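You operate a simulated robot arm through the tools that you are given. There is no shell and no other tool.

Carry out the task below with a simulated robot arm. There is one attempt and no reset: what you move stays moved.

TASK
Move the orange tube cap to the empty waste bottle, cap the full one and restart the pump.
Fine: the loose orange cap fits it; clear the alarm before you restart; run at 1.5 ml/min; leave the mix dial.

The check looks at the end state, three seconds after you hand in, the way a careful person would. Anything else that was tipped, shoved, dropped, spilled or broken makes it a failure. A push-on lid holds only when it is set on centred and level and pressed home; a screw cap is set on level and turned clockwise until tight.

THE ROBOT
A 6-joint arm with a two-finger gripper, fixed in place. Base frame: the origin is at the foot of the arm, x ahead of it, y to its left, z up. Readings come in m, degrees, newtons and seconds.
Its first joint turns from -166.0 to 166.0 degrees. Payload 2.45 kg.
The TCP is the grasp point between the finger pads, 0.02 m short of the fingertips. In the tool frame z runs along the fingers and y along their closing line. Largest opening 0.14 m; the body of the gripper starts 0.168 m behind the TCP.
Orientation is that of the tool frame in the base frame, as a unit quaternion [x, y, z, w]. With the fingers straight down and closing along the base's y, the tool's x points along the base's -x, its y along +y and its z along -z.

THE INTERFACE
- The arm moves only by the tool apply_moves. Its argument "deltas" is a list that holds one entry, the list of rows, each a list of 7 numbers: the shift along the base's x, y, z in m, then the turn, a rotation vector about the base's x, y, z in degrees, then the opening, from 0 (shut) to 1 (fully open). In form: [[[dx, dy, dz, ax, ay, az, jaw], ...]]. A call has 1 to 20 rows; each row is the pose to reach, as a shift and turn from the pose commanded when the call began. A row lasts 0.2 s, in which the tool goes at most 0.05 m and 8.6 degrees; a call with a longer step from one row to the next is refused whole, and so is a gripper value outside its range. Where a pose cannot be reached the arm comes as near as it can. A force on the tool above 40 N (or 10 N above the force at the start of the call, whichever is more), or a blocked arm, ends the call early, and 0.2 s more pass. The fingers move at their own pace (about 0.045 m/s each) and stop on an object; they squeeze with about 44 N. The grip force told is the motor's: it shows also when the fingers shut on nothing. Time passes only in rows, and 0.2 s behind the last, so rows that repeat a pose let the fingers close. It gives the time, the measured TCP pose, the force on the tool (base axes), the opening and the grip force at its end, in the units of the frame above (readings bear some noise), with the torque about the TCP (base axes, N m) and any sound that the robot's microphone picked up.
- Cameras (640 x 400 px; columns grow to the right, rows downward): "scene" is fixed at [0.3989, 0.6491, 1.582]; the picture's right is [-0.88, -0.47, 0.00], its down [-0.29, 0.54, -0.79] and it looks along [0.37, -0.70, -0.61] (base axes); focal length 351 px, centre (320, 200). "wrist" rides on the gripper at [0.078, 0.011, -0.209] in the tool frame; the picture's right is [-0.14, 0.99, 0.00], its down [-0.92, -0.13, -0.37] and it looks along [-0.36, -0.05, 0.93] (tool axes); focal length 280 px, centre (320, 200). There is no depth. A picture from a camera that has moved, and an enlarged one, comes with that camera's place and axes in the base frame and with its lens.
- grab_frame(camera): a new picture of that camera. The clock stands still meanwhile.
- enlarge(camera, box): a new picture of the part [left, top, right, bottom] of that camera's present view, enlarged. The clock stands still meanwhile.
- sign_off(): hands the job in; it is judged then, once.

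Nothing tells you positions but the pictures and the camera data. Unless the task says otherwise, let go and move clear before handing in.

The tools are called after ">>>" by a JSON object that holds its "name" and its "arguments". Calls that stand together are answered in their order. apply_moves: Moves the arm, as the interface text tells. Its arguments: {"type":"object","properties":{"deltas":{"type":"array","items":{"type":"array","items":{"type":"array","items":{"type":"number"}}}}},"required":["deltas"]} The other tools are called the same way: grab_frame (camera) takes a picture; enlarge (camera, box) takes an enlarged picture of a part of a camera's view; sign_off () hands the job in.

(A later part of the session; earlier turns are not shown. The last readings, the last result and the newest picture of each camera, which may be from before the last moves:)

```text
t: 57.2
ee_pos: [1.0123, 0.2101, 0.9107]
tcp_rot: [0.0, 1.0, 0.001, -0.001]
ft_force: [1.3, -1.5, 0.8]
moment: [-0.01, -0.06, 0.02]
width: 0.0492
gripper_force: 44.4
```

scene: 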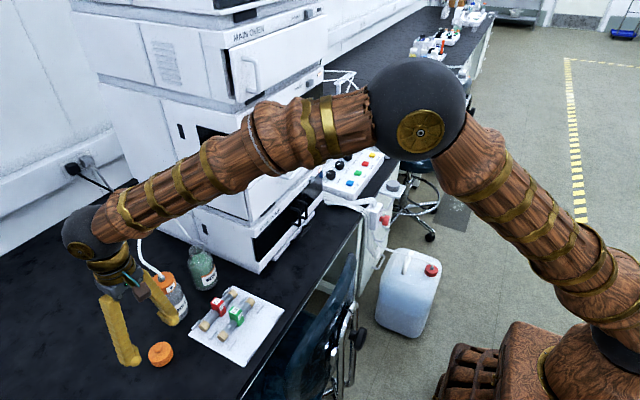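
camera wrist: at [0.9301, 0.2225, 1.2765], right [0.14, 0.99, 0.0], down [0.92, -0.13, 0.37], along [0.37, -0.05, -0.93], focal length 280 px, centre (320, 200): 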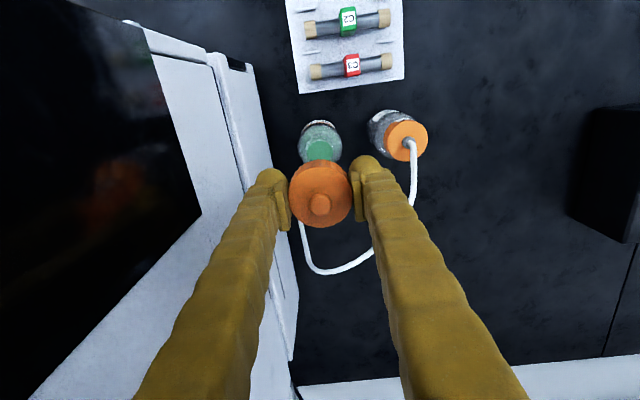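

No contact at that height now. Continuing down.

>>> {"name": "apply_moves", "arguments": {"deltas": [[[0, 0, -0.001, 0, 0, 0, 0.32], [0, 0, -0.002, 0, 0, 0, 0.32], [0, 0, -0.003, 0, 0, 0, 0.32], [0, 0, -0.003, 0, 0, 0, 0.32]]]}}

```text
t: 58.2
ee_pos: [1.0118, 0.2095, 0.9072]
tcp_rot: [0.0, 1.0, 0.0, 0.001]
ft_force: [1.2, 0.6, -1.6]
moment: [0.03, 0.0, -0.01]
width: 0.0493
gripper_force: 44.4
```

>>> {"name": "apply_moves", "arguments": {"deltas": [[[0, 0, -0.002, 0, 0, 0, 0.32], [0, 0, -0.004, 0, 0, 0, 0.32], [0, 0, -0.006, 0, 0, 0, 0.32], [0, 0, -0.007, 0, 0, 0, 0.32]]]}}

>>> {"name": "enlarge", "arguments": {"camera": "scene", "box": [170, 215, 234, 275]}}

```text
t: 59.2
ee_pos: [1.012, 0.209, 0.8996]
tcp_rot: [0.001, 1.0, -0.001, 0.0]
ft_force: [1.7, -0.4, 0.5]
moment: [-0.03, -0.03, 0.01]
width: 0.0493
gripper_force: 44.1
```

```text
6.67 times, centred on (202, 245) of scene
camera zoom: at [0.3989, 0.6491, 1.582], right [-0.88, -0.47, 0.0], down [-0.29, 0.54, -0.79], along [0.37, -0.7, -0.61], focal length 2342 px, centre (1107, -100)
```

zoom: 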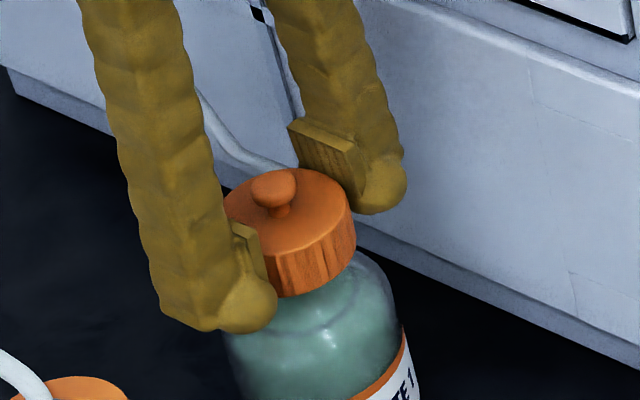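

It's over the neck. I'll continue pressing down until it seats.

>>> {"name": "apply_moves", "arguments": {"deltas": [[[0, 0, -0.002, 0, 0, 0, 0.32], [0, 0, -0.004, 0, 0, 0, 0.32], [0, 0, -0.006, 0, 0, 0, 0.32], [0, 0, -0.008, 0, 0, 0, 0.32], [0, 0, -0.01, 0, 0, 0, 0.32]]]}}

```text
t: 60.4
ee_pos: [1.011, 0.21, 0.8903]
tcp_rot: [0.0, 1.0, 0.0, 0.001]
ft_force: [0.3, -1.8, 12.5]
moment: [-0.78, 0.16, 0.02]
width: 0.0494
gripper_force: 44.0
heard: snap
```

I heard a snap. I'll press a bit more to be sure it is fully home.

>>> {"name": "apply_moves", "arguments": {"deltas": [[[0, 0, -0.001, 0, 0, 0, 0.32], [0, 0, -0.002, 0, 0, 0, 0.32], [0, 0, -0.002, 0, 0, 0, 0.32]]]}}

>>> {"name": "enlarge", "arguments": {"camera": "scene", "box": [170, 215, 234, 275]}}

>>> {"name": "enlarge", "arguments": {"camera": "wrist", "box": [240, 100, 400, 240]}}

```text
t: 61.0
ee_pos: [1.0126, 0.211, 0.89]
tcp_rot: [0.0, 1.0, 0.001, 0.001]
ft_force: [-3.1, 2.2, 3.9]
moment: [-0.06, 0.47, -0.09]
width: 0.0495
gripper_force: 44.0
stopped in row 3: the force on the tool passed its limit at 42 N (the readings are from after the stop); the commanded pose is now the measured one
```

```text
6.67 times, centred on (202, 245) of scene
camera zoom: at [0.3989, 0.6491, 1.582], right [-0.88, -0.47, 0.0], down [-0.29, 0.54, -0.79], along [0.37, -0.7, -0.61], focal length 2342 px, centre (1107, -100)
```

zoom: 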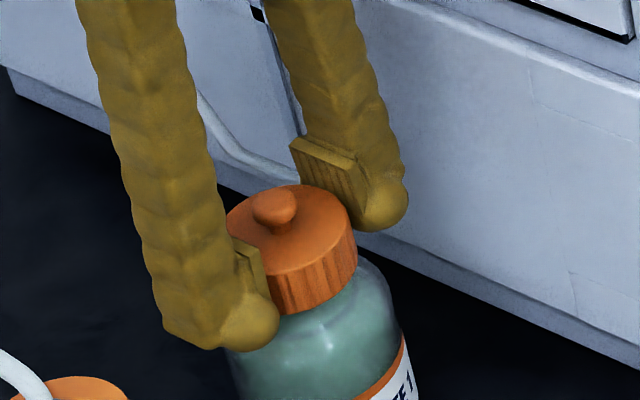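

```text
2.86 times, centred on (320, 170) of wrist
camera zoom: at [0.9323, 0.2224, 1.0996], right [0.14, 0.99, 0.0], down [0.92, -0.13, 0.37], along [0.37, -0.05, -0.93], focal length 801 px, centre (320, 286)
```

zoom: 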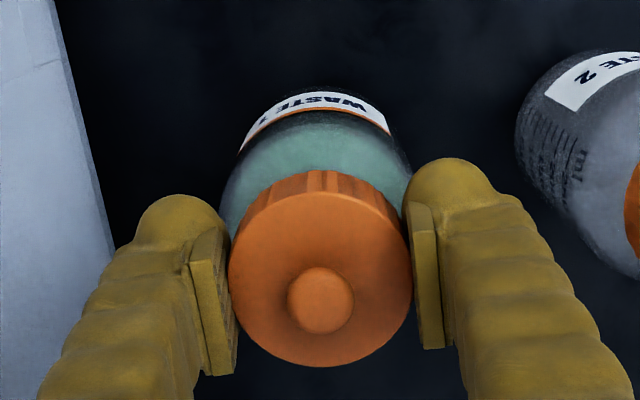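

The press reached 42 N at the stop, so the cap is home and snapped. I'll release it and inspect.

>>> {"name": "apply_moves", "arguments": {"deltas": [[[0, 0, 0.0, 0, 0, 0, 0.55], [0, 0, 0.0, 0, 0, 0, 0.55], [0, 0, 0.0, 0, 0, 0, 0.55], [0, 0, 0.03, 0, 0, 0, 0.6], [0, 0, 0.07, 0, 0, 0, 0.6], [0, 0, 0.11, 0, 0, 0, 0.6], [0, 0, 0.15, 0, 0, 0, 0.6], [0, 0, 0.2, 0, 0, 0, 0.6]]]}}

>>> {"name": "enlarge", "arguments": {"camera": "scene", "box": [170, 215, 234, 275]}}

>>> {"name": "enlarge", "arguments": {"camera": "scene", "box": [140, 250, 204, 310]}}

>>> {"name": "grab_frame", "arguments": {"camera": "wrist"}}

```text
t: 62.8
ee_pos: [1.0111, 0.2113, 1.0896]
tcp_rot: [0.0, 1.0, 0.001, 0.001]
ft_force: [-1.2, -0.1, -0.2]
moment: [-0.04, 0.01, 0.0]
width: 0.0841
gripper_force: 0.0
```

```text
6.67 times, centred on (202, 245) of scene
camera zoom: at [0.3989, 0.6491, 1.582], right [-0.88, -0.47, 0.0], down [-0.29, 0.54, -0.79], along [0.37, -0.7, -0.61], focal length 2342 px, centre (1107, -100)
```

zoom: 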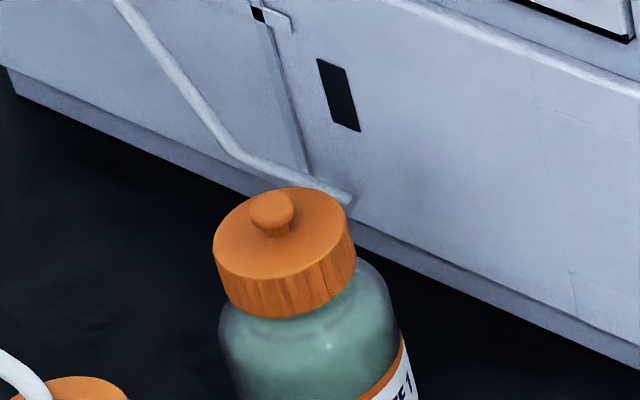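

```text
6.67 times, centred on (172, 280) of scene
camera zoom: at [0.3989, 0.6491, 1.582], right [-0.88, -0.47, 0.0], down [-0.29, 0.54, -0.79], along [0.37, -0.7, -0.61], focal length 2342 px, centre (1307, -333)
```

zoom: 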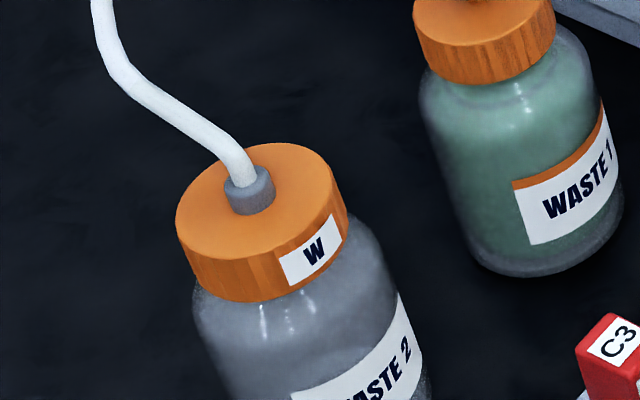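

```text
taken
camera wrist: at [0.9305, 0.2233, 1.2977], right [0.14, 0.99, 0.0], down [0.92, -0.13, 0.37], along [0.37, -0.05, -0.93], focal length 280 px, centre (320, 200)
```

wrist: 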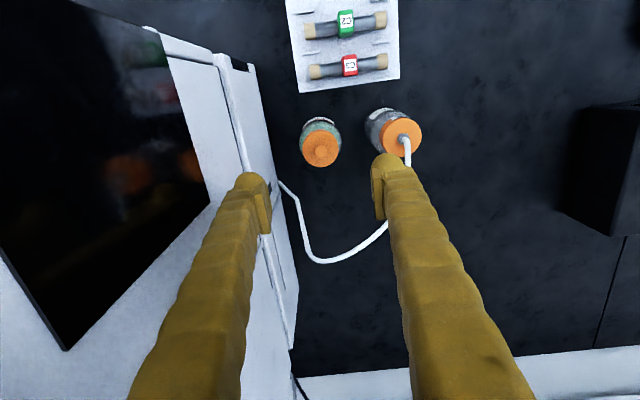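

Both caps look level and seated. No snap was heard on the tube cap, so I'll return to WASTE 2 and give it a second, firmer press.

>>> {"name": "apply_moves", "arguments": {"deltas": [[[0, 0.04, 0.01, 0, 0, 0, 0.6], [0, 0.08, 0.01, 0, 0, 0, 0.6], [0.001, 0.119, 0.01, 0, 0, 0, 0.6], [0.001, 0.119, -0.03, 0, 0, 0, 0.6], [0.001, 0.119, -0.07, 0, 0, 0, 0.6], [0.001, 0.119, -0.1, 0, 0, 0, 0.6], [0.001, 0.119, -0.13, 0, 0, 0, 0.6], [0.001, 0.119, -0.13, 0, 0, 0, 0.6]]]}}

>>> {"name": "grab_frame", "arguments": {"camera": "wrist"}}

>>> {"name": "enlarge", "arguments": {"camera": "scene", "box": [100, 160, 240, 330]}}

```text
t: 64.6
ee_pos: [1.0111, 0.3294, 0.9621]
tcp_rot: [-0.001, 1.0, 0.001, 0.002]
ft_force: [0.1, -0.8, 0.3]
moment: [0.0, -0.03, -0.02]
width: 0.0843
gripper_force: 0.0
```

```text
taken
camera wrist: at [0.9322, 0.3411, 1.1707], right [0.14, 0.99, 0.0], down [0.92, -0.13, 0.37], along [0.37, -0.05, -0.93], focal length 280 px, centre (320, 200)
```

wrist: 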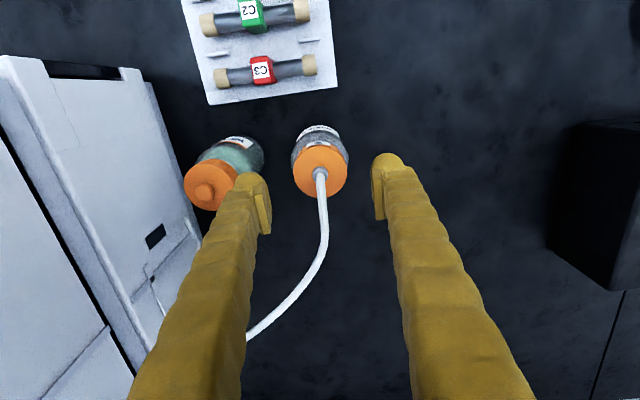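

```text
2.35 times, centred on (170, 245) of scene
camera zoom: at [0.3989, 0.6491, 1.582], right [-0.88, -0.47, 0.0], down [-0.29, 0.54, -0.79], along [0.37, -0.7, -0.61], focal length 827 px, centre (673, 94)
```

zoom: 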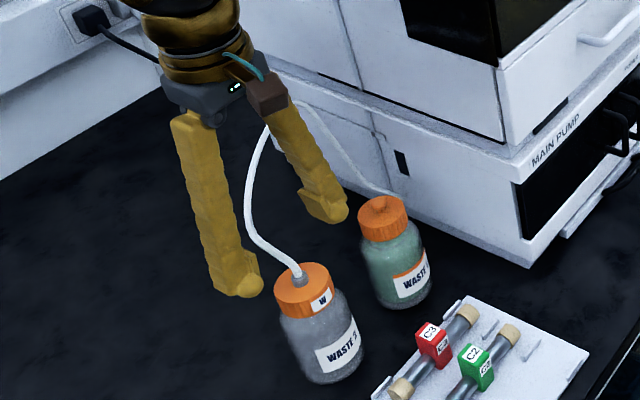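

>>> {"name": "apply_moves", "arguments": {"deltas": [[[0.001, 0, -0.03, 0, 0, 0, 0.6], [0.001, 0, -0.06, 0, 0, 0, 0.6], [0.001, 0, -0.077, 0, 0, 0, 0.6], [0.001, 0, -0.077, 0, 0, 0, 0.36], [0.001, 0, -0.077, 0, 0, 0, 0.36], [0.001, 0, -0.077, 0, 0, 0, 0.36], [0.001, 0, -0.077, 0, 0, 0, 0.36]]]}}

>>> {"name": "apply_moves", "arguments": {"deltas": [[[0, 0, -0.001, 0, 0, 0, 0.36], [0, 0, -0.002, 0, 0, 0, 0.36], [0, 0, -0.003, 0, 0, 0, 0.36], [0, 0, -0.004, 0, 0, 0, 0.36]]]}}

```text
t: 66.2
ee_pos: [1.0149, 0.3297, 0.884]
tcp_rot: [0.0, 1.0, 0.001, 0.001]
ft_force: [-1.2, 0.2, 0.2]
moment: [0.02, 0.01, 0.02]
width: 0.0539
gripper_force: 43.8
```

```text
t: 67.4
ee_pos: [1.016, 0.3315, 0.883]
tcp_rot: [0.0, 1.0, 0.001, 0.003]
ft_force: [0.2, -0.6, 7.8]
moment: [-0.07, 0.07, 0.0]
width: 0.0541
gripper_force: 44.3
stopped in row 4: the force on the tool passed its limit at 42 N (the readings are from after the stop); the commanded pose is now the measured one
```

The tube cap is solid: 42 N with no give, at the same seat height. I'll release, rise, retreat in front of the stack and travel over to the control panel.

>>> {"name": "apply_moves", "arguments": {"deltas": [[[0, 0, 0.0, 0, 0, 0, 0.6], [0, 0, 0.0, 0, 0, 0, 0.6], [0, 0, 0.0, 0, 0, 0, 0.6], [0, 0, 0.03, 0, 0, 0, 0.6], [0, 0, 0.07, 0, 0, 0, 0.6], [0, 0, 0.11, 0, 0, 0, 0.6], [0, 0, 0.15, 0, 0, 0, 0.6], [-0.04, 0, 0.18, 0, 0, 0, 0.6], [-0.08, 0, 0.21, 0, 0, 0, 0.6], [-0.12, 0, 0.23, 0, 0, 0, 0.6], [-0.16, 0, 0.25, 0, 0, 0, 0.6], [-0.2, 0, 0.27, 0, 0, 0, 0.6], [-0.24, 0, 0.27, 0, 0, 0, 0.6], [-0.28, 0, 0.27, 0, 0, 0, 0.6], [-0.32, 0, 0.27, 0, 0, 0, 0.6], [-0.34, 0, 0.27, 0, 0, 0, 0.6]]]}}

>>> {"name": "apply_moves", "arguments": {"deltas": [[[0, -0.045, 0.02, 0, 0, 0, 0.4], [0, -0.09, 0.03, 0, 0, 0, 0.4], [0, -0.135, 0.03, 0, 0, 0, 0.4], [0, -0.18, 0.03, 0, 0, 0, 0.4], [0, -0.225, 0.03, 0, 0, 0, 0.4], [0, -0.27, 0.03, 0, 0, 0, 0.2], [0, -0.315, 0.03, 0, 0, 0, 0.2], [0, -0.36, 0.03, 0, 0, 0, 0.2], [0, -0.405, 0.03, 0, 0, 0, 0.2], [0, -0.45, 0.03, 0, 0, 0, 0.2], [0, -0.495, 0.03, 0, 0, 0, 0.2], [0, -0.54, 0.03, 0, 0, 0, 0.2], [0, -0.585, 0.03, 0, 0, 0, 0.2], [0, -0.63, 0.03, 0, 0, 0, 0.2], [0, -0.675, 0.03, 0, 0, 0, 0.2], [0, -0.72, 0.03, 0, 0, 0, 0.2], [0, -0.74, 0.03, 0, 0, 0, 0.2]]]}}

>>> {"name": "grab_frame", "arguments": {"camera": "wrist"}}

>>> {"name": "grab_frame", "arguments": {"camera": "scene"}}

```text
t: 70.8
ee_pos: [0.6729, 0.3312, 1.1524]
tcp_rot: [0.001, 1.0, 0.001, 0.004]
ft_force: [0.7, -0.4, 0.2]
moment: [0.0, 0.01, 0.0]
width: 0.0839
gripper_force: 0.0
```

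```text
t: 74.4
ee_pos: [0.6733, -0.4115, 1.1833]
tcp_rot: [0.0, 1.0, 0.001, 0.005]
ft_force: [-0.6, 0.6, 0.4]
moment: [-0.01, -0.01, 0.0]
width: 0.0279
gripper_force: 0.1
```

```text
taken
camera wrist: at [0.5933, -0.4006, 1.392], right [0.14, 0.99, 0.0], down [0.92, -0.13, 0.37], along [0.37, -0.05, -0.93], focal length 280 px, centre (320, 200)
```

wrist: 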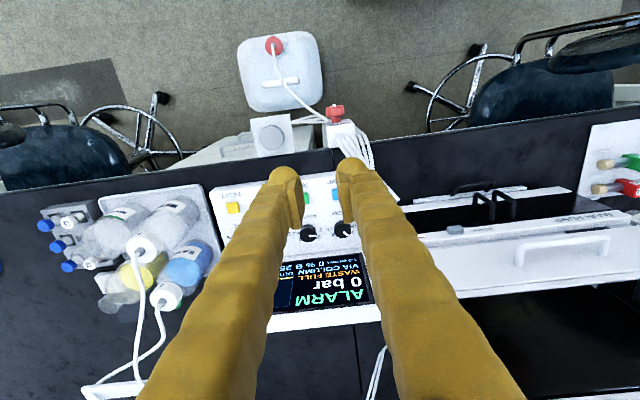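

```text
taken
```

scene: 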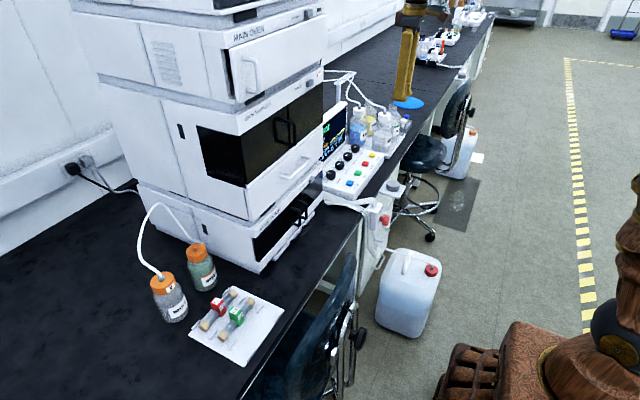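

I'm in front of the panel and both bottles look right in the scene view. I'll zoom on the screen and controls.

>>> {"name": "enlarge", "arguments": {"camera": "wrist", "box": [270, 240, 390, 320]}}

>>> {"name": "enlarge", "arguments": {"camera": "wrist", "box": [210, 160, 380, 260]}}

>>> {"name": "enlarge", "arguments": {"camera": "scene", "box": [315, 135, 395, 205]}}

>>> {"name": "enlarge", "arguments": {"camera": "scene", "box": [318, 95, 352, 165]}}

```text
5.00 times, centred on (330, 280) of wrist
camera zoom: at [0.5933, -0.4006, 1.392], right [0.14, 0.99, 0.0], down [0.92, -0.13, 0.37], along [0.37, -0.05, -0.93], focal length 1402 px, centre (270, -200)
```

zoom: 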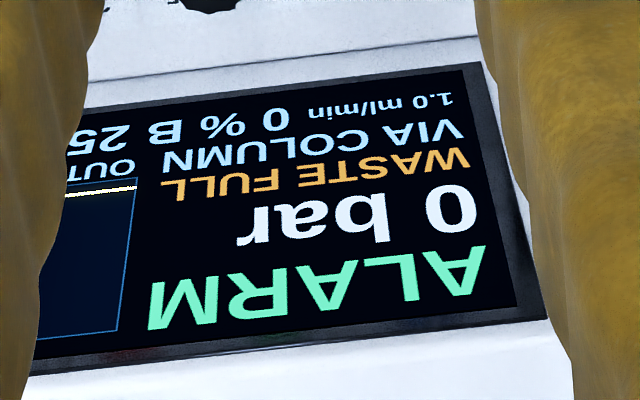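

```text
3.76 times, centred on (295, 210) of wrist
camera zoom: at [0.5933, -0.4006, 1.392], right [0.14, 0.99, 0.0], down [0.92, -0.13, 0.37], along [0.37, -0.05, -0.93], focal length 1056 px, centre (414, 162)
```

zoom: 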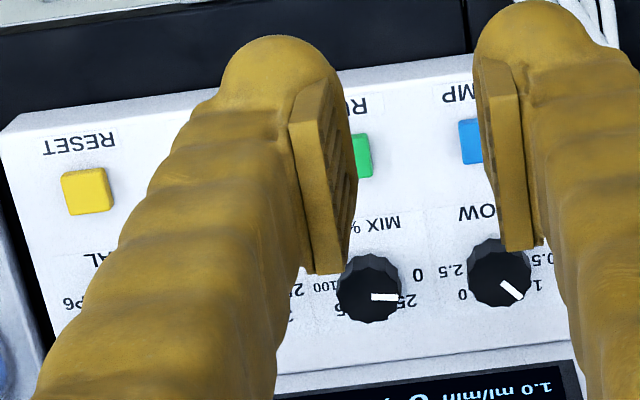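

```text
5.71 times, centred on (355, 170) of scene
camera zoom: at [0.3989, 0.6491, 1.582], right [-0.88, -0.47, 0.0], down [-0.29, 0.54, -0.79], along [0.37, -0.7, -0.61], focal length 2008 px, centre (120, 371)
```

zoom: 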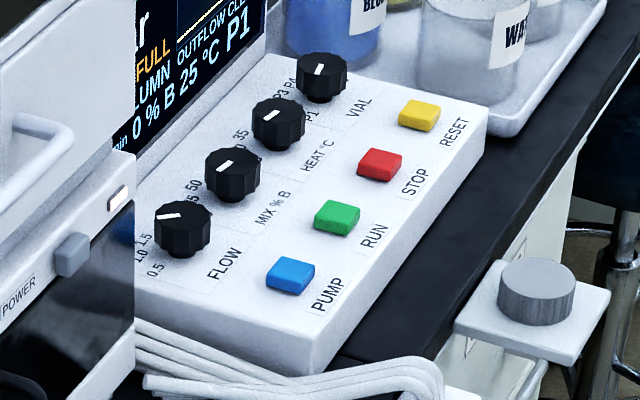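

```text
5.71 times, centred on (335, 130) of scene
camera zoom: at [0.3989, 0.6491, 1.582], right [-0.88, -0.47, 0.0], down [-0.29, 0.54, -0.79], along [0.37, -0.7, -0.61], focal length 2008 px, centre (234, 600)
```

zoom: 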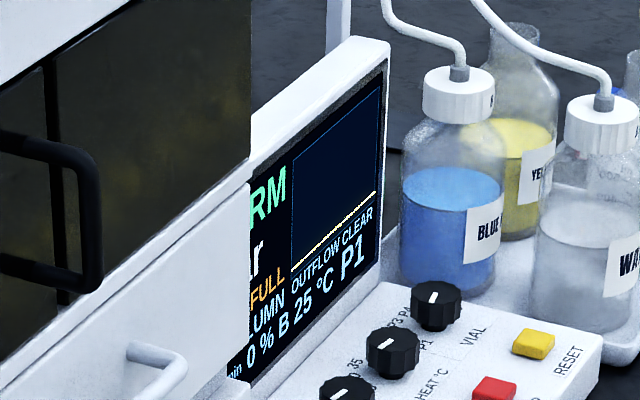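

The screen still says ALARM / WASTE FULL at 1.0 ml/min. The FLOW knob is at about (0.90, −0.39, 0.82). I'll go above it with the fingers apart to read its scale.

>>> {"name": "apply_moves", "arguments": {"deltas": [[[0.045, 0.005, -0.02, 0, 0, 0, 0.7], [0.09, 0.01, -0.04, 0, 0, 0, 0.7], [0.135, 0.015, -0.06, 0, 0, 0, 0.7], [0.18, 0.015, -0.08, 0, 0, 0, 0.7], [0.19, 0.015, -0.1, 0, 0, 0, 0.7], [0.19, 0.015, -0.1, 0, 0, 0, 0.7]]]}}

>>> {"name": "grab_frame", "arguments": {"camera": "wrist"}}

>>> {"name": "enlarge", "arguments": {"camera": "wrist", "box": [255, 90, 385, 200]}}

>>> {"name": "grab_frame", "arguments": {"camera": "scene"}}

```text
t: 75.8
ee_pos: [0.8654, -0.3942, 1.0842]
tcp_rot: [0.0, 1.0, 0.002, 0.003]
ft_force: [0.0, -0.2, 0.3]
moment: [-0.01, -0.02, -0.03]
width: 0.0979
gripper_force: 0.0
```

```text
taken
camera wrist: at [0.786, -0.3832, 1.293], right [0.14, 0.99, 0.0], down [0.92, -0.13, 0.37], along [0.37, -0.05, -0.93], focal length 280 px, centre (320, 200)
```

wrist: 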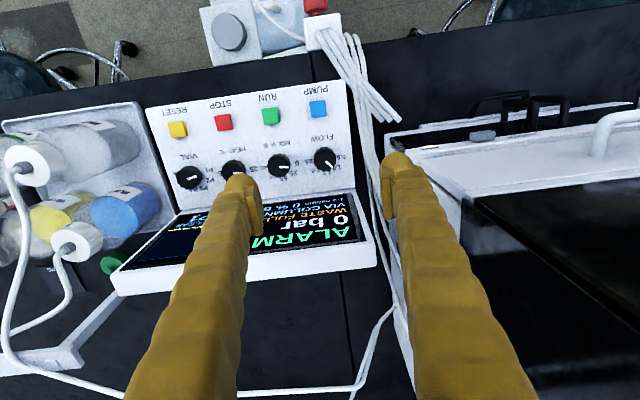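

```text
3.64 times, centred on (320, 145) of wrist
camera zoom: at [0.786, -0.3832, 1.293], right [0.14, 0.99, 0.0], down [0.92, -0.13, 0.37], along [0.37, -0.05, -0.93], focal length 1020 px, centre (320, 400)
```

zoom: 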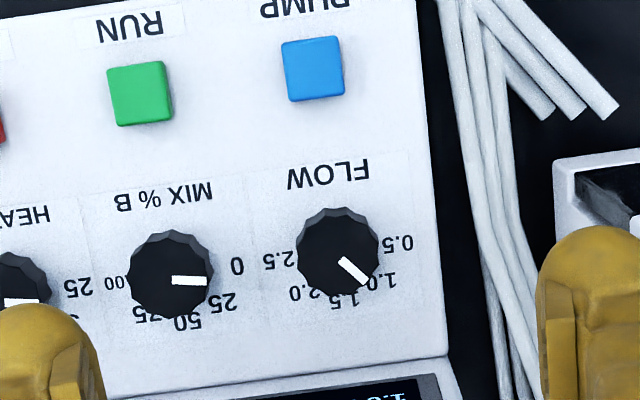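

```text
taken
```

scene: 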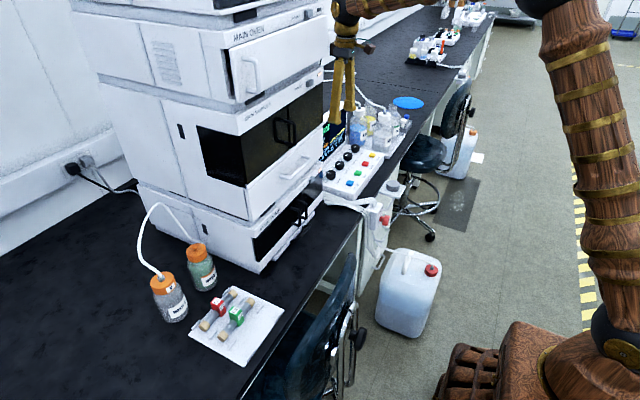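

The scale runs 0.5 (user's left) to 2.5 (right) with 45° per step. The pointer is on 1.0, so 1.5 needs 45° clockwise. I'll pre-yaw the hand +62° so the fingers straddle FLOW diagonally, clear of the MIX knob, screen and buttons through the whole turn.

>>> {"name": "apply_moves", "arguments": {"deltas": [[[0.005, 0, 0, 0, 0, 8, 0.41], [0.01, 0.001, 0, 0, 0, 16, 0.41], [0.015, 0.002, 0, 0, 0, 24, 0.41], [0.02, 0.003, 0, 0, 0, 32, 0.41], [0.025, 0.004, 0, 0, 0, 40, 0.41], [0.03, 0.005, 0, 0, 0, 48, 0.41], [0.035, 0.005, 0, 0, 0, 56, 0.41], [0.036, 0.005, -0.03, 0, 0, 62, 0.41], [0.036, 0.005, -0.07, 0, 0, 62, 0.41], [0.036, 0.005, -0.1, 0, 0, 62, 0.41], [0.036, 0.005, -0.13, 0, 0, 62, 0.41], [0.036, 0.005, -0.13, 0, 0, 62, 0.41]]]}}

>>> {"name": "grab_frame", "arguments": {"camera": "wrist"}}

>>> {"name": "grab_frame", "arguments": {"camera": "scene"}}

```text
t: 78.4
ee_pos: [0.9015, -0.3878, 0.9509]
tcp_rot: [-0.515, 0.857, 0.003, 0.001]
ft_force: [0.4, 0.0, -0.1]
moment: [0.05, -0.02, 0.02]
width: 0.0572
gripper_force: 0.0
```

```text
taken
camera wrist: at [0.8544, -0.4522, 1.1599], right [-0.81, 0.59, 0.0], down [0.54, 0.75, 0.37], along [0.22, 0.31, -0.93], focal length 280 px, centre (320, 200)
```

wrist: 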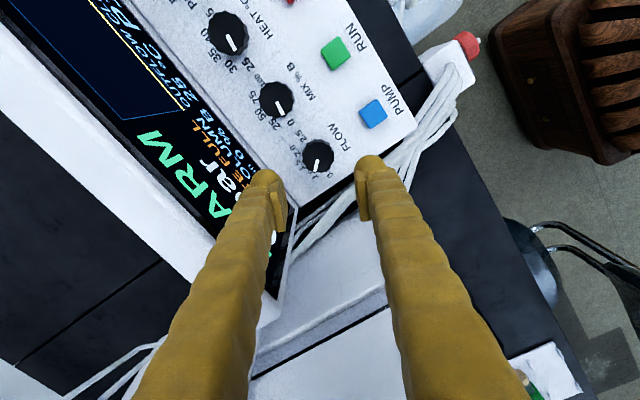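

```text
taken
```

scene: 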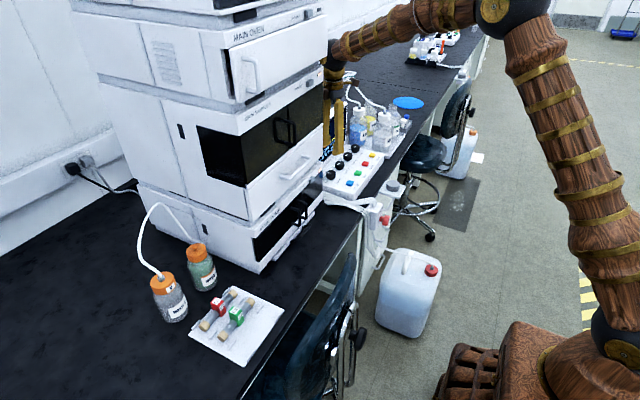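

The FLOW knob lies nearly under the TCP between the fingers. I'll zoom to fine-tune.

>>> {"name": "enlarge", "arguments": {"camera": "wrist", "box": [270, 110, 370, 190]}}

```text
5.00 times, centred on (320, 150) of wrist
camera zoom: at [0.8544, -0.4522, 1.1599], right [-0.81, 0.59, 0.0], down [0.54, 0.75, 0.37], along [0.22, 0.31, -0.93], focal length 1402 px, centre (320, 450)
```

zoom: 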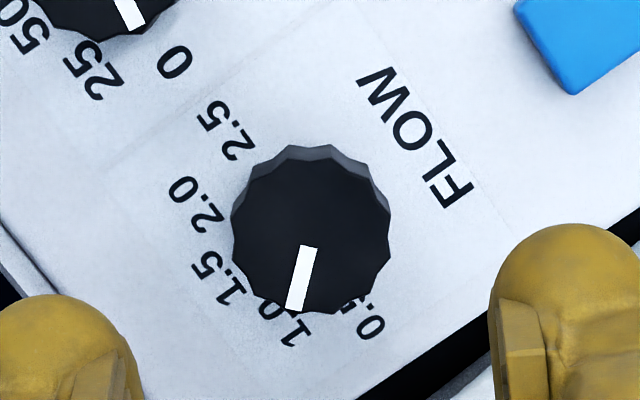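

>>> {"name": "apply_moves", "arguments": {"deltas": [[[0.0025, 0, -0.04, 0, 0, 0, 0.41], [0.0025, 0, -0.08, 0, 0, 0, 0.41], [0.0025, 0, -0.105, 0, 0, 0, 0.41], [0.0025, 0, -0.105, 0, 0, 0, 0.41]]]}}

>>> {"name": "grab_frame", "arguments": {"camera": "wrist"}}

>>> {"name": "enlarge", "arguments": {"camera": "scene", "box": [310, 110, 400, 200]}}

```text
t: 79.4
ee_pos: [0.904, -0.3907, 0.8499]
tcp_rot: [-0.515, 0.857, 0.002, 0.002]
ft_force: [0.1, 0.0, -0.4]
moment: [0.0, 0.01, 0.02]
width: 0.0577
gripper_force: 0.1
```

```text
taken
camera wrist: at [0.8567, -0.4552, 1.0584], right [-0.81, 0.59, 0.0], down [0.54, 0.75, 0.37], along [0.22, 0.3, -0.93], focal length 280 px, centre (320, 200)
```

wrist: 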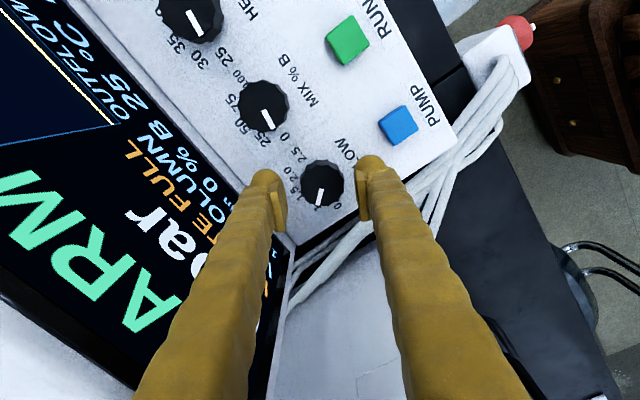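

```text
4.44 times, centred on (355, 155) of scene
camera zoom: at [0.3989, 0.6491, 1.582], right [-0.88, -0.47, 0.0], down [-0.29, 0.54, -0.79], along [0.37, -0.7, -0.61], focal length 1562 px, centre (164, 400)
```

zoom: 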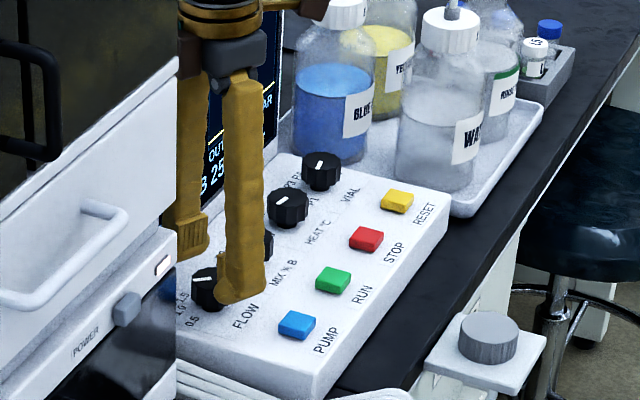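

Well centred. Down to grip height.

>>> {"name": "apply_moves", "arguments": {"deltas": [[[-0.001, 0.001, -0.01, 0, 0, 0, 0.41], [-0.001, 0.001, -0.02, 0, 0, 0, 0.41], [-0.001, 0.001, -0.026, 0, 0, 0, 0.41], [-0.001, 0.001, -0.026, 0, 0, 0, 0.41]]]}}

>>> {"name": "enlarge", "arguments": {"camera": "scene", "box": [318, 145, 366, 185]}}

>>> {"name": "enlarge", "arguments": {"camera": "wrist", "box": [260, 140, 380, 240]}}

```text
t: 80.4
ee_pos: [0.9029, -0.3899, 0.8231]
tcp_rot: [-0.515, 0.857, 0.002, 0.001]
ft_force: [-0.3, -0.6, -0.3]
moment: [0.02, 0.01, -0.03]
width: 0.0575
gripper_force: 0.0
```

```text
10.00 times, centred on (342, 165) of scene
camera zoom: at [0.3989, 0.6491, 1.582], right [-0.88, -0.47, 0.0], down [-0.29, 0.54, -0.79], along [0.37, -0.7, -0.61], focal length 3513 px, centre (100, 550)
```

zoom: 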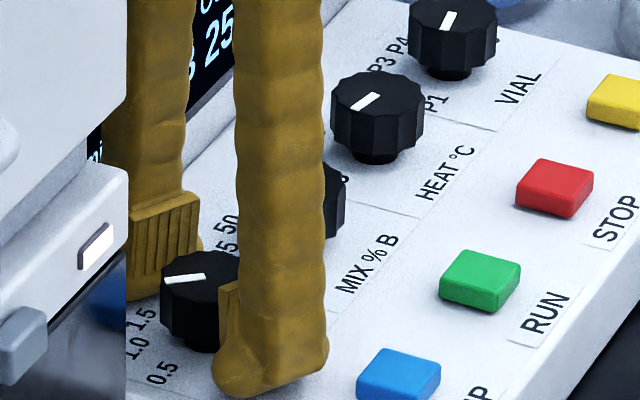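

```text
4.00 times, centred on (320, 190) of wrist
camera zoom: at [0.8552, -0.4541, 1.0309], right [-0.81, 0.59, 0.0], down [0.54, 0.75, 0.37], along [0.22, 0.3, -0.93], focal length 1122 px, centre (320, 240)
```

zoom: 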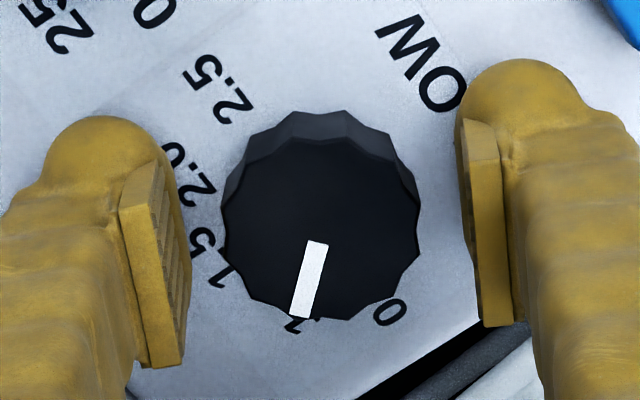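

The fingers straddle the knob without touching the panel. Closing.

>>> {"name": "apply_moves", "arguments": {"deltas": [[[0, 0, 0, 0, 0, 0, 0.24], [0, 0, 0, 0, 0, 0, 0.24], [0, 0, 0, 0, 0, 0, 0.24], [0, 0, 0, 0, 0, 0, 0.24]]]}}

>>> {"name": "enlarge", "arguments": {"camera": "wrist", "box": [260, 140, 380, 240]}}

```text
t: 81.4
ee_pos: [0.9021, -0.3889, 0.8216]
tcp_rot: [-0.515, 0.857, 0.003, 0.001]
ft_force: [-5.4, 2.9, 0.0]
moment: [-0.01, 0.03, -0.04]
width: 0.0382
gripper_force: 45.2
```

```text
4.00 times, centred on (320, 190) of wrist
camera zoom: at [0.8551, -0.454, 1.031], right [-0.81, 0.59, 0.0], down [0.54, 0.75, 0.37], along [0.22, 0.31, -0.93], focal length 1122 px, centre (320, 240)
```

zoom: 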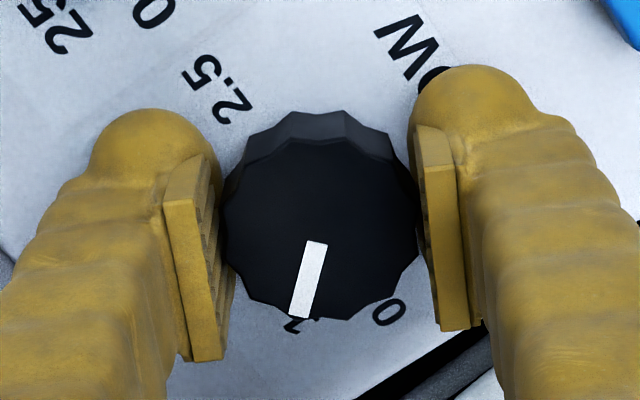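

Gripped with a slight side force. Now I'll turn 45° clockwise, which is −45° about z.

>>> {"name": "apply_moves", "arguments": {"deltas": [[[0.0006, -0.0004, 0, 0, 0, -7, 0.24], [0.0006, -0.0004, 0, 0, 0, -14, 0.24], [0.0006, -0.0004, 0, 0, 0, -21, 0.24], [0.0006, -0.0004, 0, 0, 0, -28, 0.24], [0.0006, -0.0004, 0, 0, 0, -35, 0.24], [0.0006, -0.0004, 0, 0, 0, -42, 0.24], [0.0006, -0.0004, 0, 0, 0, -45, 0.24], [0.0006, -0.0004, 0, 0, 0, -45, 0.24]]]}}

>>> {"name": "grab_frame", "arguments": {"camera": "wrist"}}

>>> {"name": "enlarge", "arguments": {"camera": "wrist", "box": [260, 140, 380, 240]}}

```text
t: 83.2
ee_pos: [0.9041, -0.3885, 0.8223]
tcp_rot: [-0.148, 0.989, 0.001, 0.004]
ft_force: [-9.7, -2.0, -1.6]
moment: [-0.01, 0.13, 0.0]
width: 0.0379
gripper_force: 45.0
```

```text
taken
camera wrist: at [0.8237, -0.4019, 1.0309], right [-0.16, 0.99, 0.0], down [0.92, 0.14, 0.37], along [0.37, 0.06, -0.93], focal length 280 px, centre (320, 200)
```

wrist: 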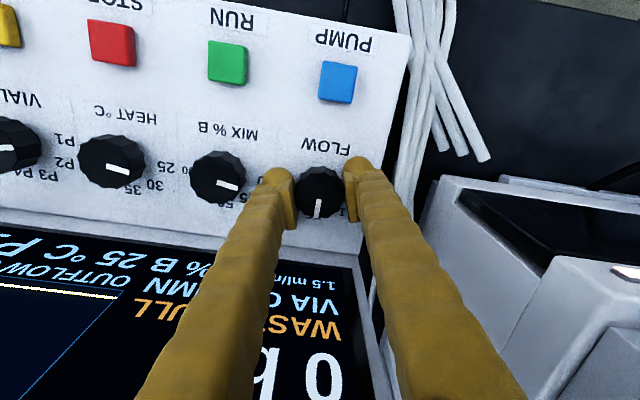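

```text
4.00 times, centred on (320, 190) of wrist
camera zoom: at [0.8237, -0.4019, 1.0309], right [-0.16, 0.99, 0.0], down [0.92, 0.14, 0.37], along [0.37, 0.06, -0.93], focal length 1122 px, centre (320, 240)
```

zoom: 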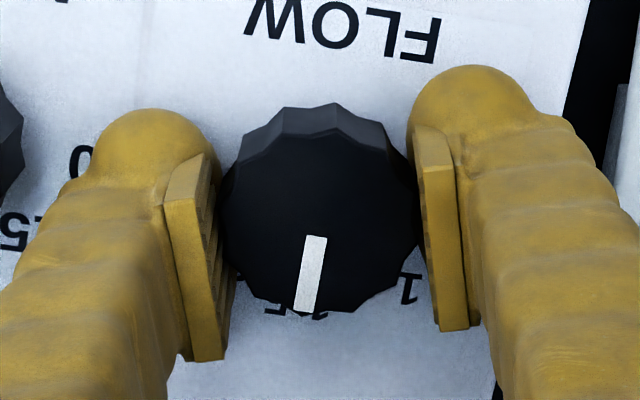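

The screen reads 1.5 ml/min and the pointer is on 1.5. I'll open slightly, since MIX is close, and lift straight up.

>>> {"name": "apply_moves", "arguments": {"deltas": [[[0, 0, 0, 0, 0, 0, 0.37], [0, 0, 0, 0, 0, 0, 0.37], [0, 0, 0, 0, 0, 0, 0.37], [0, 0, 0.02, 0, 0, 0, 0.37], [0, 0, 0.05, 0, 0, 0, 0.37], [0, 0, 0.09, 0, 0, 0, 0.37], [0, 0, 0.13, 0, 0, 0, 0.37]]]}}

>>> {"name": "grab_frame", "arguments": {"camera": "wrist"}}

>>> {"name": "enlarge", "arguments": {"camera": "wrist", "box": [200, 60, 380, 260]}}

```text
t: 84.8
ee_pos: [0.9012, -0.3872, 0.9525]
tcp_rot: [-0.148, 0.989, 0.002, 0.002]
ft_force: [-0.2, -0.5, -0.3]
moment: [0.0, 0.0, 0.04]
width: 0.0516
gripper_force: 0.1
```

```text
taken
camera wrist: at [0.8224, -0.4003, 1.1615], right [-0.16, 0.99, 0.0], down [0.92, 0.15, 0.37], along [0.37, 0.06, -0.93], focal length 280 px, centre (320, 200)
```

wrist: 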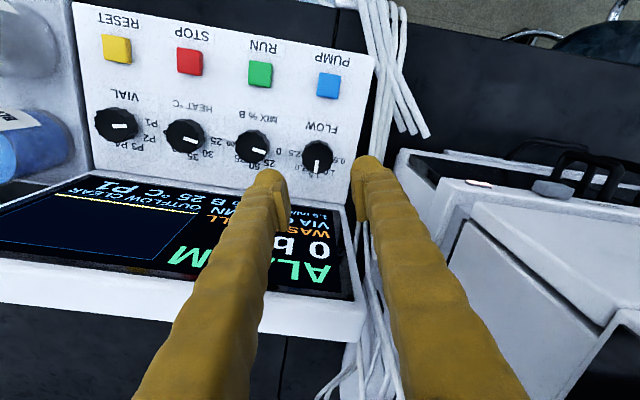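

```text
2.00 times, centred on (290, 160) of wrist
camera zoom: at [0.8224, -0.4003, 1.1615], right [-0.16, 0.99, 0.0], down [0.92, 0.15, 0.37], along [0.37, 0.06, -0.93], focal length 561 px, centre (380, 280)
```

zoom: 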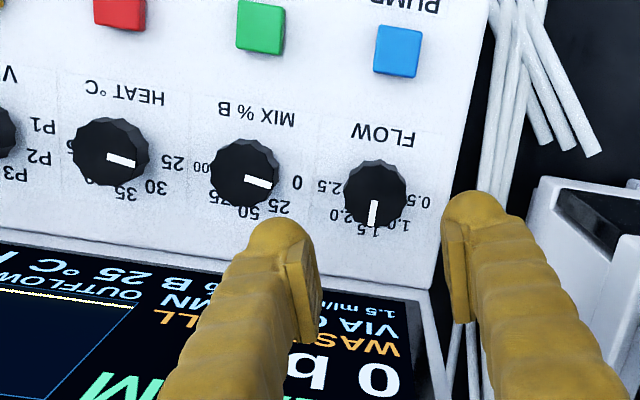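

FLOW is set and MIX is untouched. Next is RESET: I'll close the fingers, undo the yaw, rise and move above it at about (0.817, −0.631), watching the solvent bottles nearby.

>>> {"name": "apply_moves", "arguments": {"deltas": [[[0, 0, 0.04, 0, 0, -5, 0.0], [-0.02, -0.02, 0.08, 0, 0, -10, 0.0], [-0.04, -0.06, 0.12, 0, 0, -17, 0.0], [-0.06, -0.1, 0.15, 0, 0, -17, 0.0], [-0.08, -0.14, 0.15, 0, 0, -17, 0.0], [-0.085, -0.18, 0.15, 0, 0, -17, 0.0], [-0.085, -0.22, 0.15, 0, 0, -17, 0.0], [-0.085, -0.243, 0.15, 0, 0, -17, 0.0], [-0.085, -0.243, 0.15, 0, 0, -17, 0.0]]]}}

>>> {"name": "grab_frame", "arguments": {"camera": "wrist"}}

>>> {"name": "enlarge", "arguments": {"camera": "scene", "box": [310, 70, 430, 210]}}

```text
refused: row 3 steps farther than a row can; nothing moved
```

```text
taken
camera wrist: at [0.8224, -0.4003, 1.1615], right [-0.16, 0.99, 0.0], down [0.92, 0.15, 0.37], along [0.37, 0.06, -0.93], focal length 280 px, centre (320, 200)
```

wrist: 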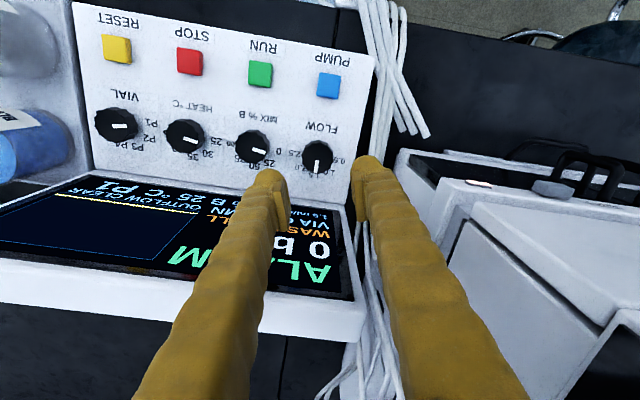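

```text
2.86 times, centred on (370, 140) of scene
camera zoom: at [0.3989, 0.6491, 1.582], right [-0.88, -0.47, 0.0], down [-0.29, 0.54, -0.79], along [0.37, -0.7, -0.61], focal length 1004 px, centre (177, 371)
```

zoom: 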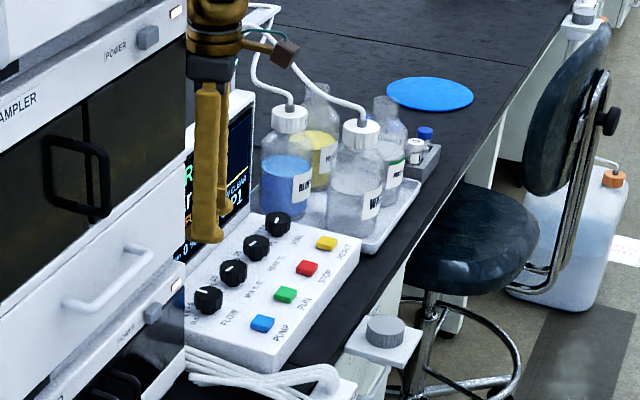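

The move was refused because of a step size, and nothing moved. I'll resend it with smaller steps.

>>> {"name": "apply_moves", "arguments": {"deltas": [[[0, 0, 0.04, 0, 0, -5, 0.0], [-0.02, -0.01, 0.08, 0, 0, -10, 0.0], [-0.03, -0.04, 0.11, 0, 0, -17, 0.0], [-0.05, -0.08, 0.12, 0, 0, -17, 0.0], [-0.07, -0.12, 0.13, 0, 0, -17, 0.0], [-0.085, -0.16, 0.13, 0, 0, -17, 0.0], [-0.085, -0.2, 0.13, 0, 0, -17, 0.0], [-0.085, -0.243, 0.13, 0, 0, -17, 0.0], [-0.085, -0.243, 0.13, 0, 0, -17, 0.0]]]}}

>>> {"name": "grab_frame", "arguments": {"camera": "wrist"}}

>>> {"name": "enlarge", "arguments": {"camera": "scene", "box": [310, 70, 430, 210]}}

```text
t: 86.8
ee_pos: [0.8171, -0.6312, 1.0802]
tcp_rot: [0.0, 1.0, 0.003, 0.002]
ft_force: [-0.8, -0.1, -0.7]
moment: [0.01, -0.01, 0.03]
width: 0.0
gripper_force: 28.5
```

```text
taken
camera wrist: at [0.7374, -0.6196, 1.2888], right [0.14, 0.99, 0.0], down [0.92, -0.13, 0.37], along [0.37, -0.05, -0.93], focal length 280 px, centre (320, 200)
```

wrist: 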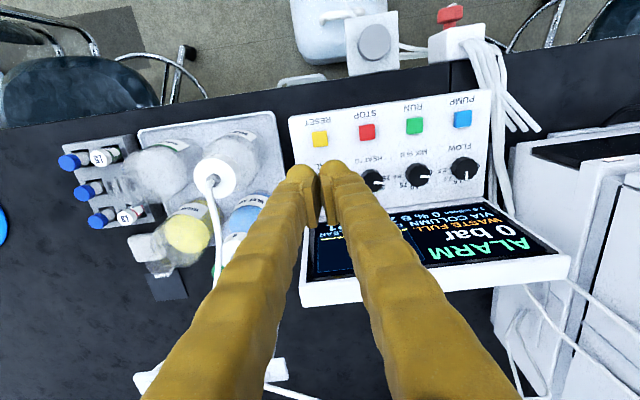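

```text
2.86 times, centred on (370, 140) of scene
camera zoom: at [0.3989, 0.6491, 1.582], right [-0.88, -0.47, 0.0], down [-0.29, 0.54, -0.79], along [0.37, -0.7, -0.61], focal length 1004 px, centre (177, 371)
```

zoom: 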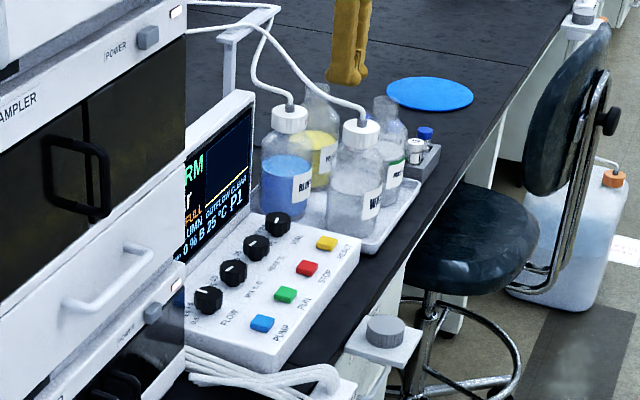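

RESET lines up directly under the closed fingertips, and the solvent bottle cap is 7 cm clear of the hand. Descending to just above the button.

>>> {"name": "apply_moves", "arguments": {"deltas": [[[0, 0, -0.05, 0, 0, 0, 0.0], [0, 0, -0.1, 0, 0, 0, 0.0], [0, 0, -0.15, 0, 0, 0, 0.0], [0, 0, -0.19, 0, 0, 0, 0.0], [0, 0, -0.225, 0, 0, 0, 0.0], [0, 0, -0.235, 0, 0, 0, 0.0]]]}}

>>> {"name": "grab_frame", "arguments": {"camera": "wrist"}}

>>> {"name": "enlarge", "arguments": {"camera": "scene", "box": [330, 110, 410, 190]}}

```text
t: 88.2
ee_pos: [0.8178, -0.6308, 0.8465]
tcp_rot: [0.0, 1.0, 0.001, 0.003]
ft_force: [-0.4, -1.0, 0.5]
moment: [0.0, -0.01, 0.0]
width: 0.0001
gripper_force: 28.8
```

```text
taken
camera wrist: at [0.7377, -0.62, 1.0543], right [0.14, 0.99, 0.0], down [0.92, -0.13, 0.37], along [0.37, -0.05, -0.93], focal length 280 px, centre (320, 200)
```

wrist: 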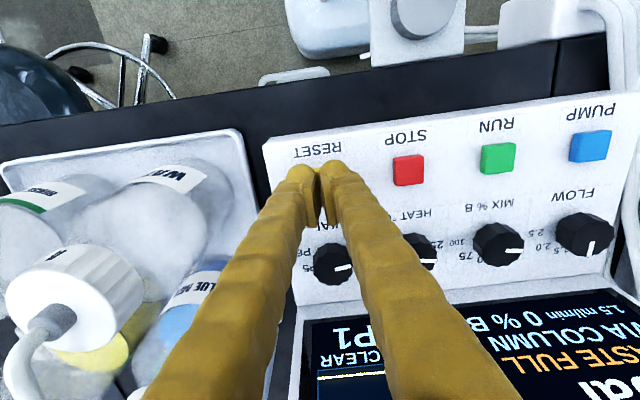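

```text
5.00 times, centred on (370, 150) of scene
camera zoom: at [0.3989, 0.6491, 1.582], right [-0.88, -0.47, 0.0], down [-0.29, 0.54, -0.79], along [0.37, -0.7, -0.61], focal length 1757 px, centre (70, 450)
```

zoom: 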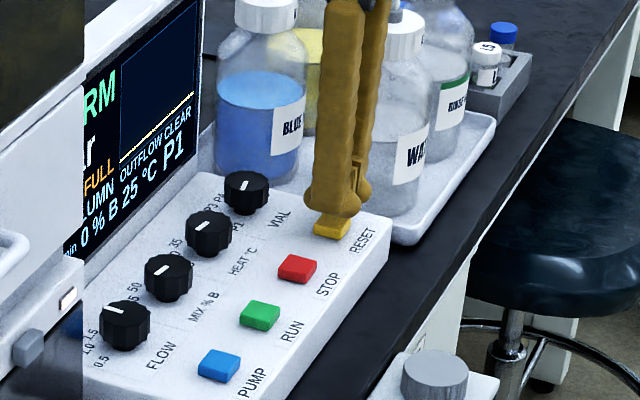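

Positioned over RESET. Pressing slowly.

>>> {"name": "apply_moves", "arguments": {"deltas": [[[0, 0, -0.008, 0, 0, 0, 0.0], [0, 0, -0.014, 0, 0, 0, 0.0], [0, 0, -0.018, 0, 0, 0, 0.0], [0, 0, -0.02, 0, 0, 0, 0.0]]]}}

>>> {"name": "enlarge", "arguments": {"camera": "scene", "box": [320, 110, 400, 190]}}

```text
t: 89.2
ee_pos: [0.8183, -0.6309, 0.8269]
tcp_rot: [0.0, 1.0, 0.001, 0.003]
ft_force: [1.2, -0.8, 2.2]
moment: [-0.01, 0.01, 0.01]
width: 0.0062
gripper_force: 29.3
heard: click
```

```text
5.00 times, centred on (360, 150) of scene
camera zoom: at [0.3989, 0.6491, 1.582], right [-0.88, -0.47, 0.0], down [-0.29, 0.54, -0.79], along [0.37, -0.7, -0.61], focal length 1757 px, centre (120, 450)
```

zoom: 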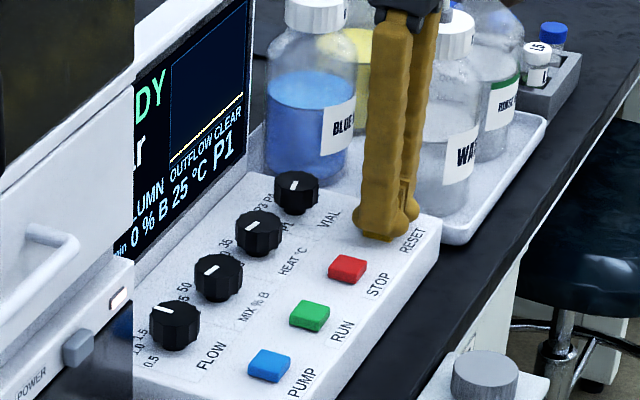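

Click: the screen now shows READY and the WASTE FULL line is gone. I'll rise and move over PUMP.

>>> {"name": "apply_moves", "arguments": {"deltas": [[[0, 0, 0.02, 0, 0, 0, 0.0], [0, 0, 0.06, 0, 0, 0, 0.0], [0, 0.03, 0.09, 0, 0, 0, 0.0], [0, 0.075, 0.09, 0, 0, 0, 0.0], [0, 0.12, 0.09, 0, 0, 0, 0.0], [0, 0.165, 0.09, 0, 0, 0, 0.0], [0, 0.21, 0.09, 0, 0, 0, 0.0], [0, 0.241, 0.09, 0, 0, 0, 0.0], [0, 0.241, 0.09, 0, 0, 0, 0.0]]]}}

>>> {"name": "grab_frame", "arguments": {"camera": "wrist"}}

>>> {"name": "enlarge", "arguments": {"camera": "wrist", "box": [200, 120, 360, 330]}}

>>> {"name": "enlarge", "arguments": {"camera": "scene", "box": [310, 110, 390, 200]}}

```text
t: 91.2
ee_pos: [0.8151, -0.3881, 0.9161]
tcp_rot: [-0.001, 1.0, 0.002, 0.003]
ft_force: [1.1, 0.2, -0.5]
moment: [0.03, 0.0, 0.01]
width: 0.0001
gripper_force: 29.0
```

```text
taken
camera wrist: at [0.7359, -0.3781, 1.125], right [0.14, 0.99, 0.0], down [0.92, -0.13, 0.37], along [0.37, -0.05, -0.93], focal length 280 px, centre (320, 200)
```

wrist: 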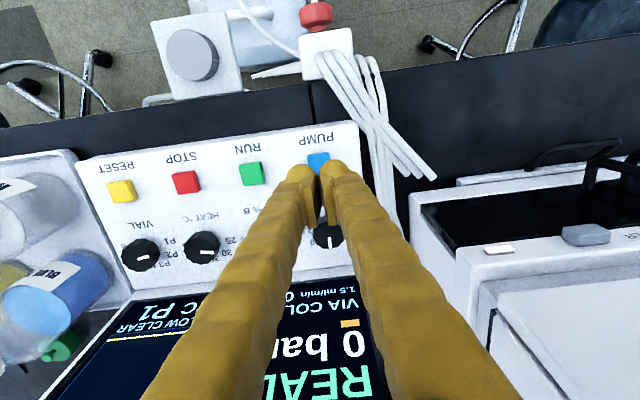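

```text
1.90 times, centred on (280, 225) of wrist
camera zoom: at [0.7359, -0.3781, 1.125], right [0.14, 0.99, 0.0], down [0.92, -0.13, 0.37], along [0.37, -0.05, -0.93], focal length 534 px, centre (396, 152)
```

zoom: 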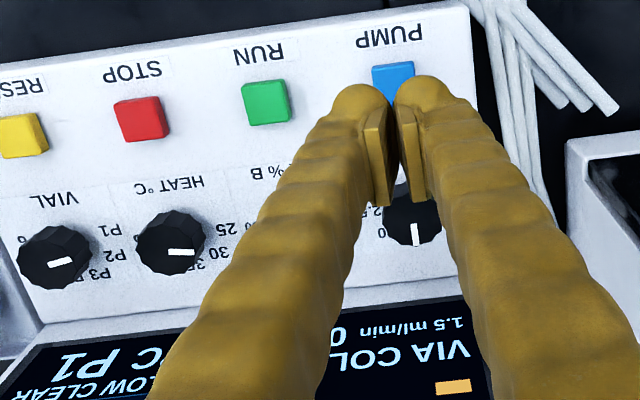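

```text
4.44 times, centred on (350, 155) of scene
camera zoom: at [0.3989, 0.6491, 1.582], right [-0.88, -0.47, 0.0], down [-0.29, 0.54, -0.79], along [0.37, -0.7, -0.61], focal length 1562 px, centre (187, 400)
```

zoom: 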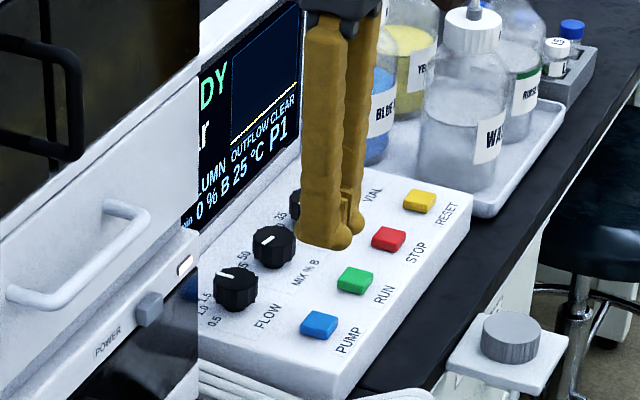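

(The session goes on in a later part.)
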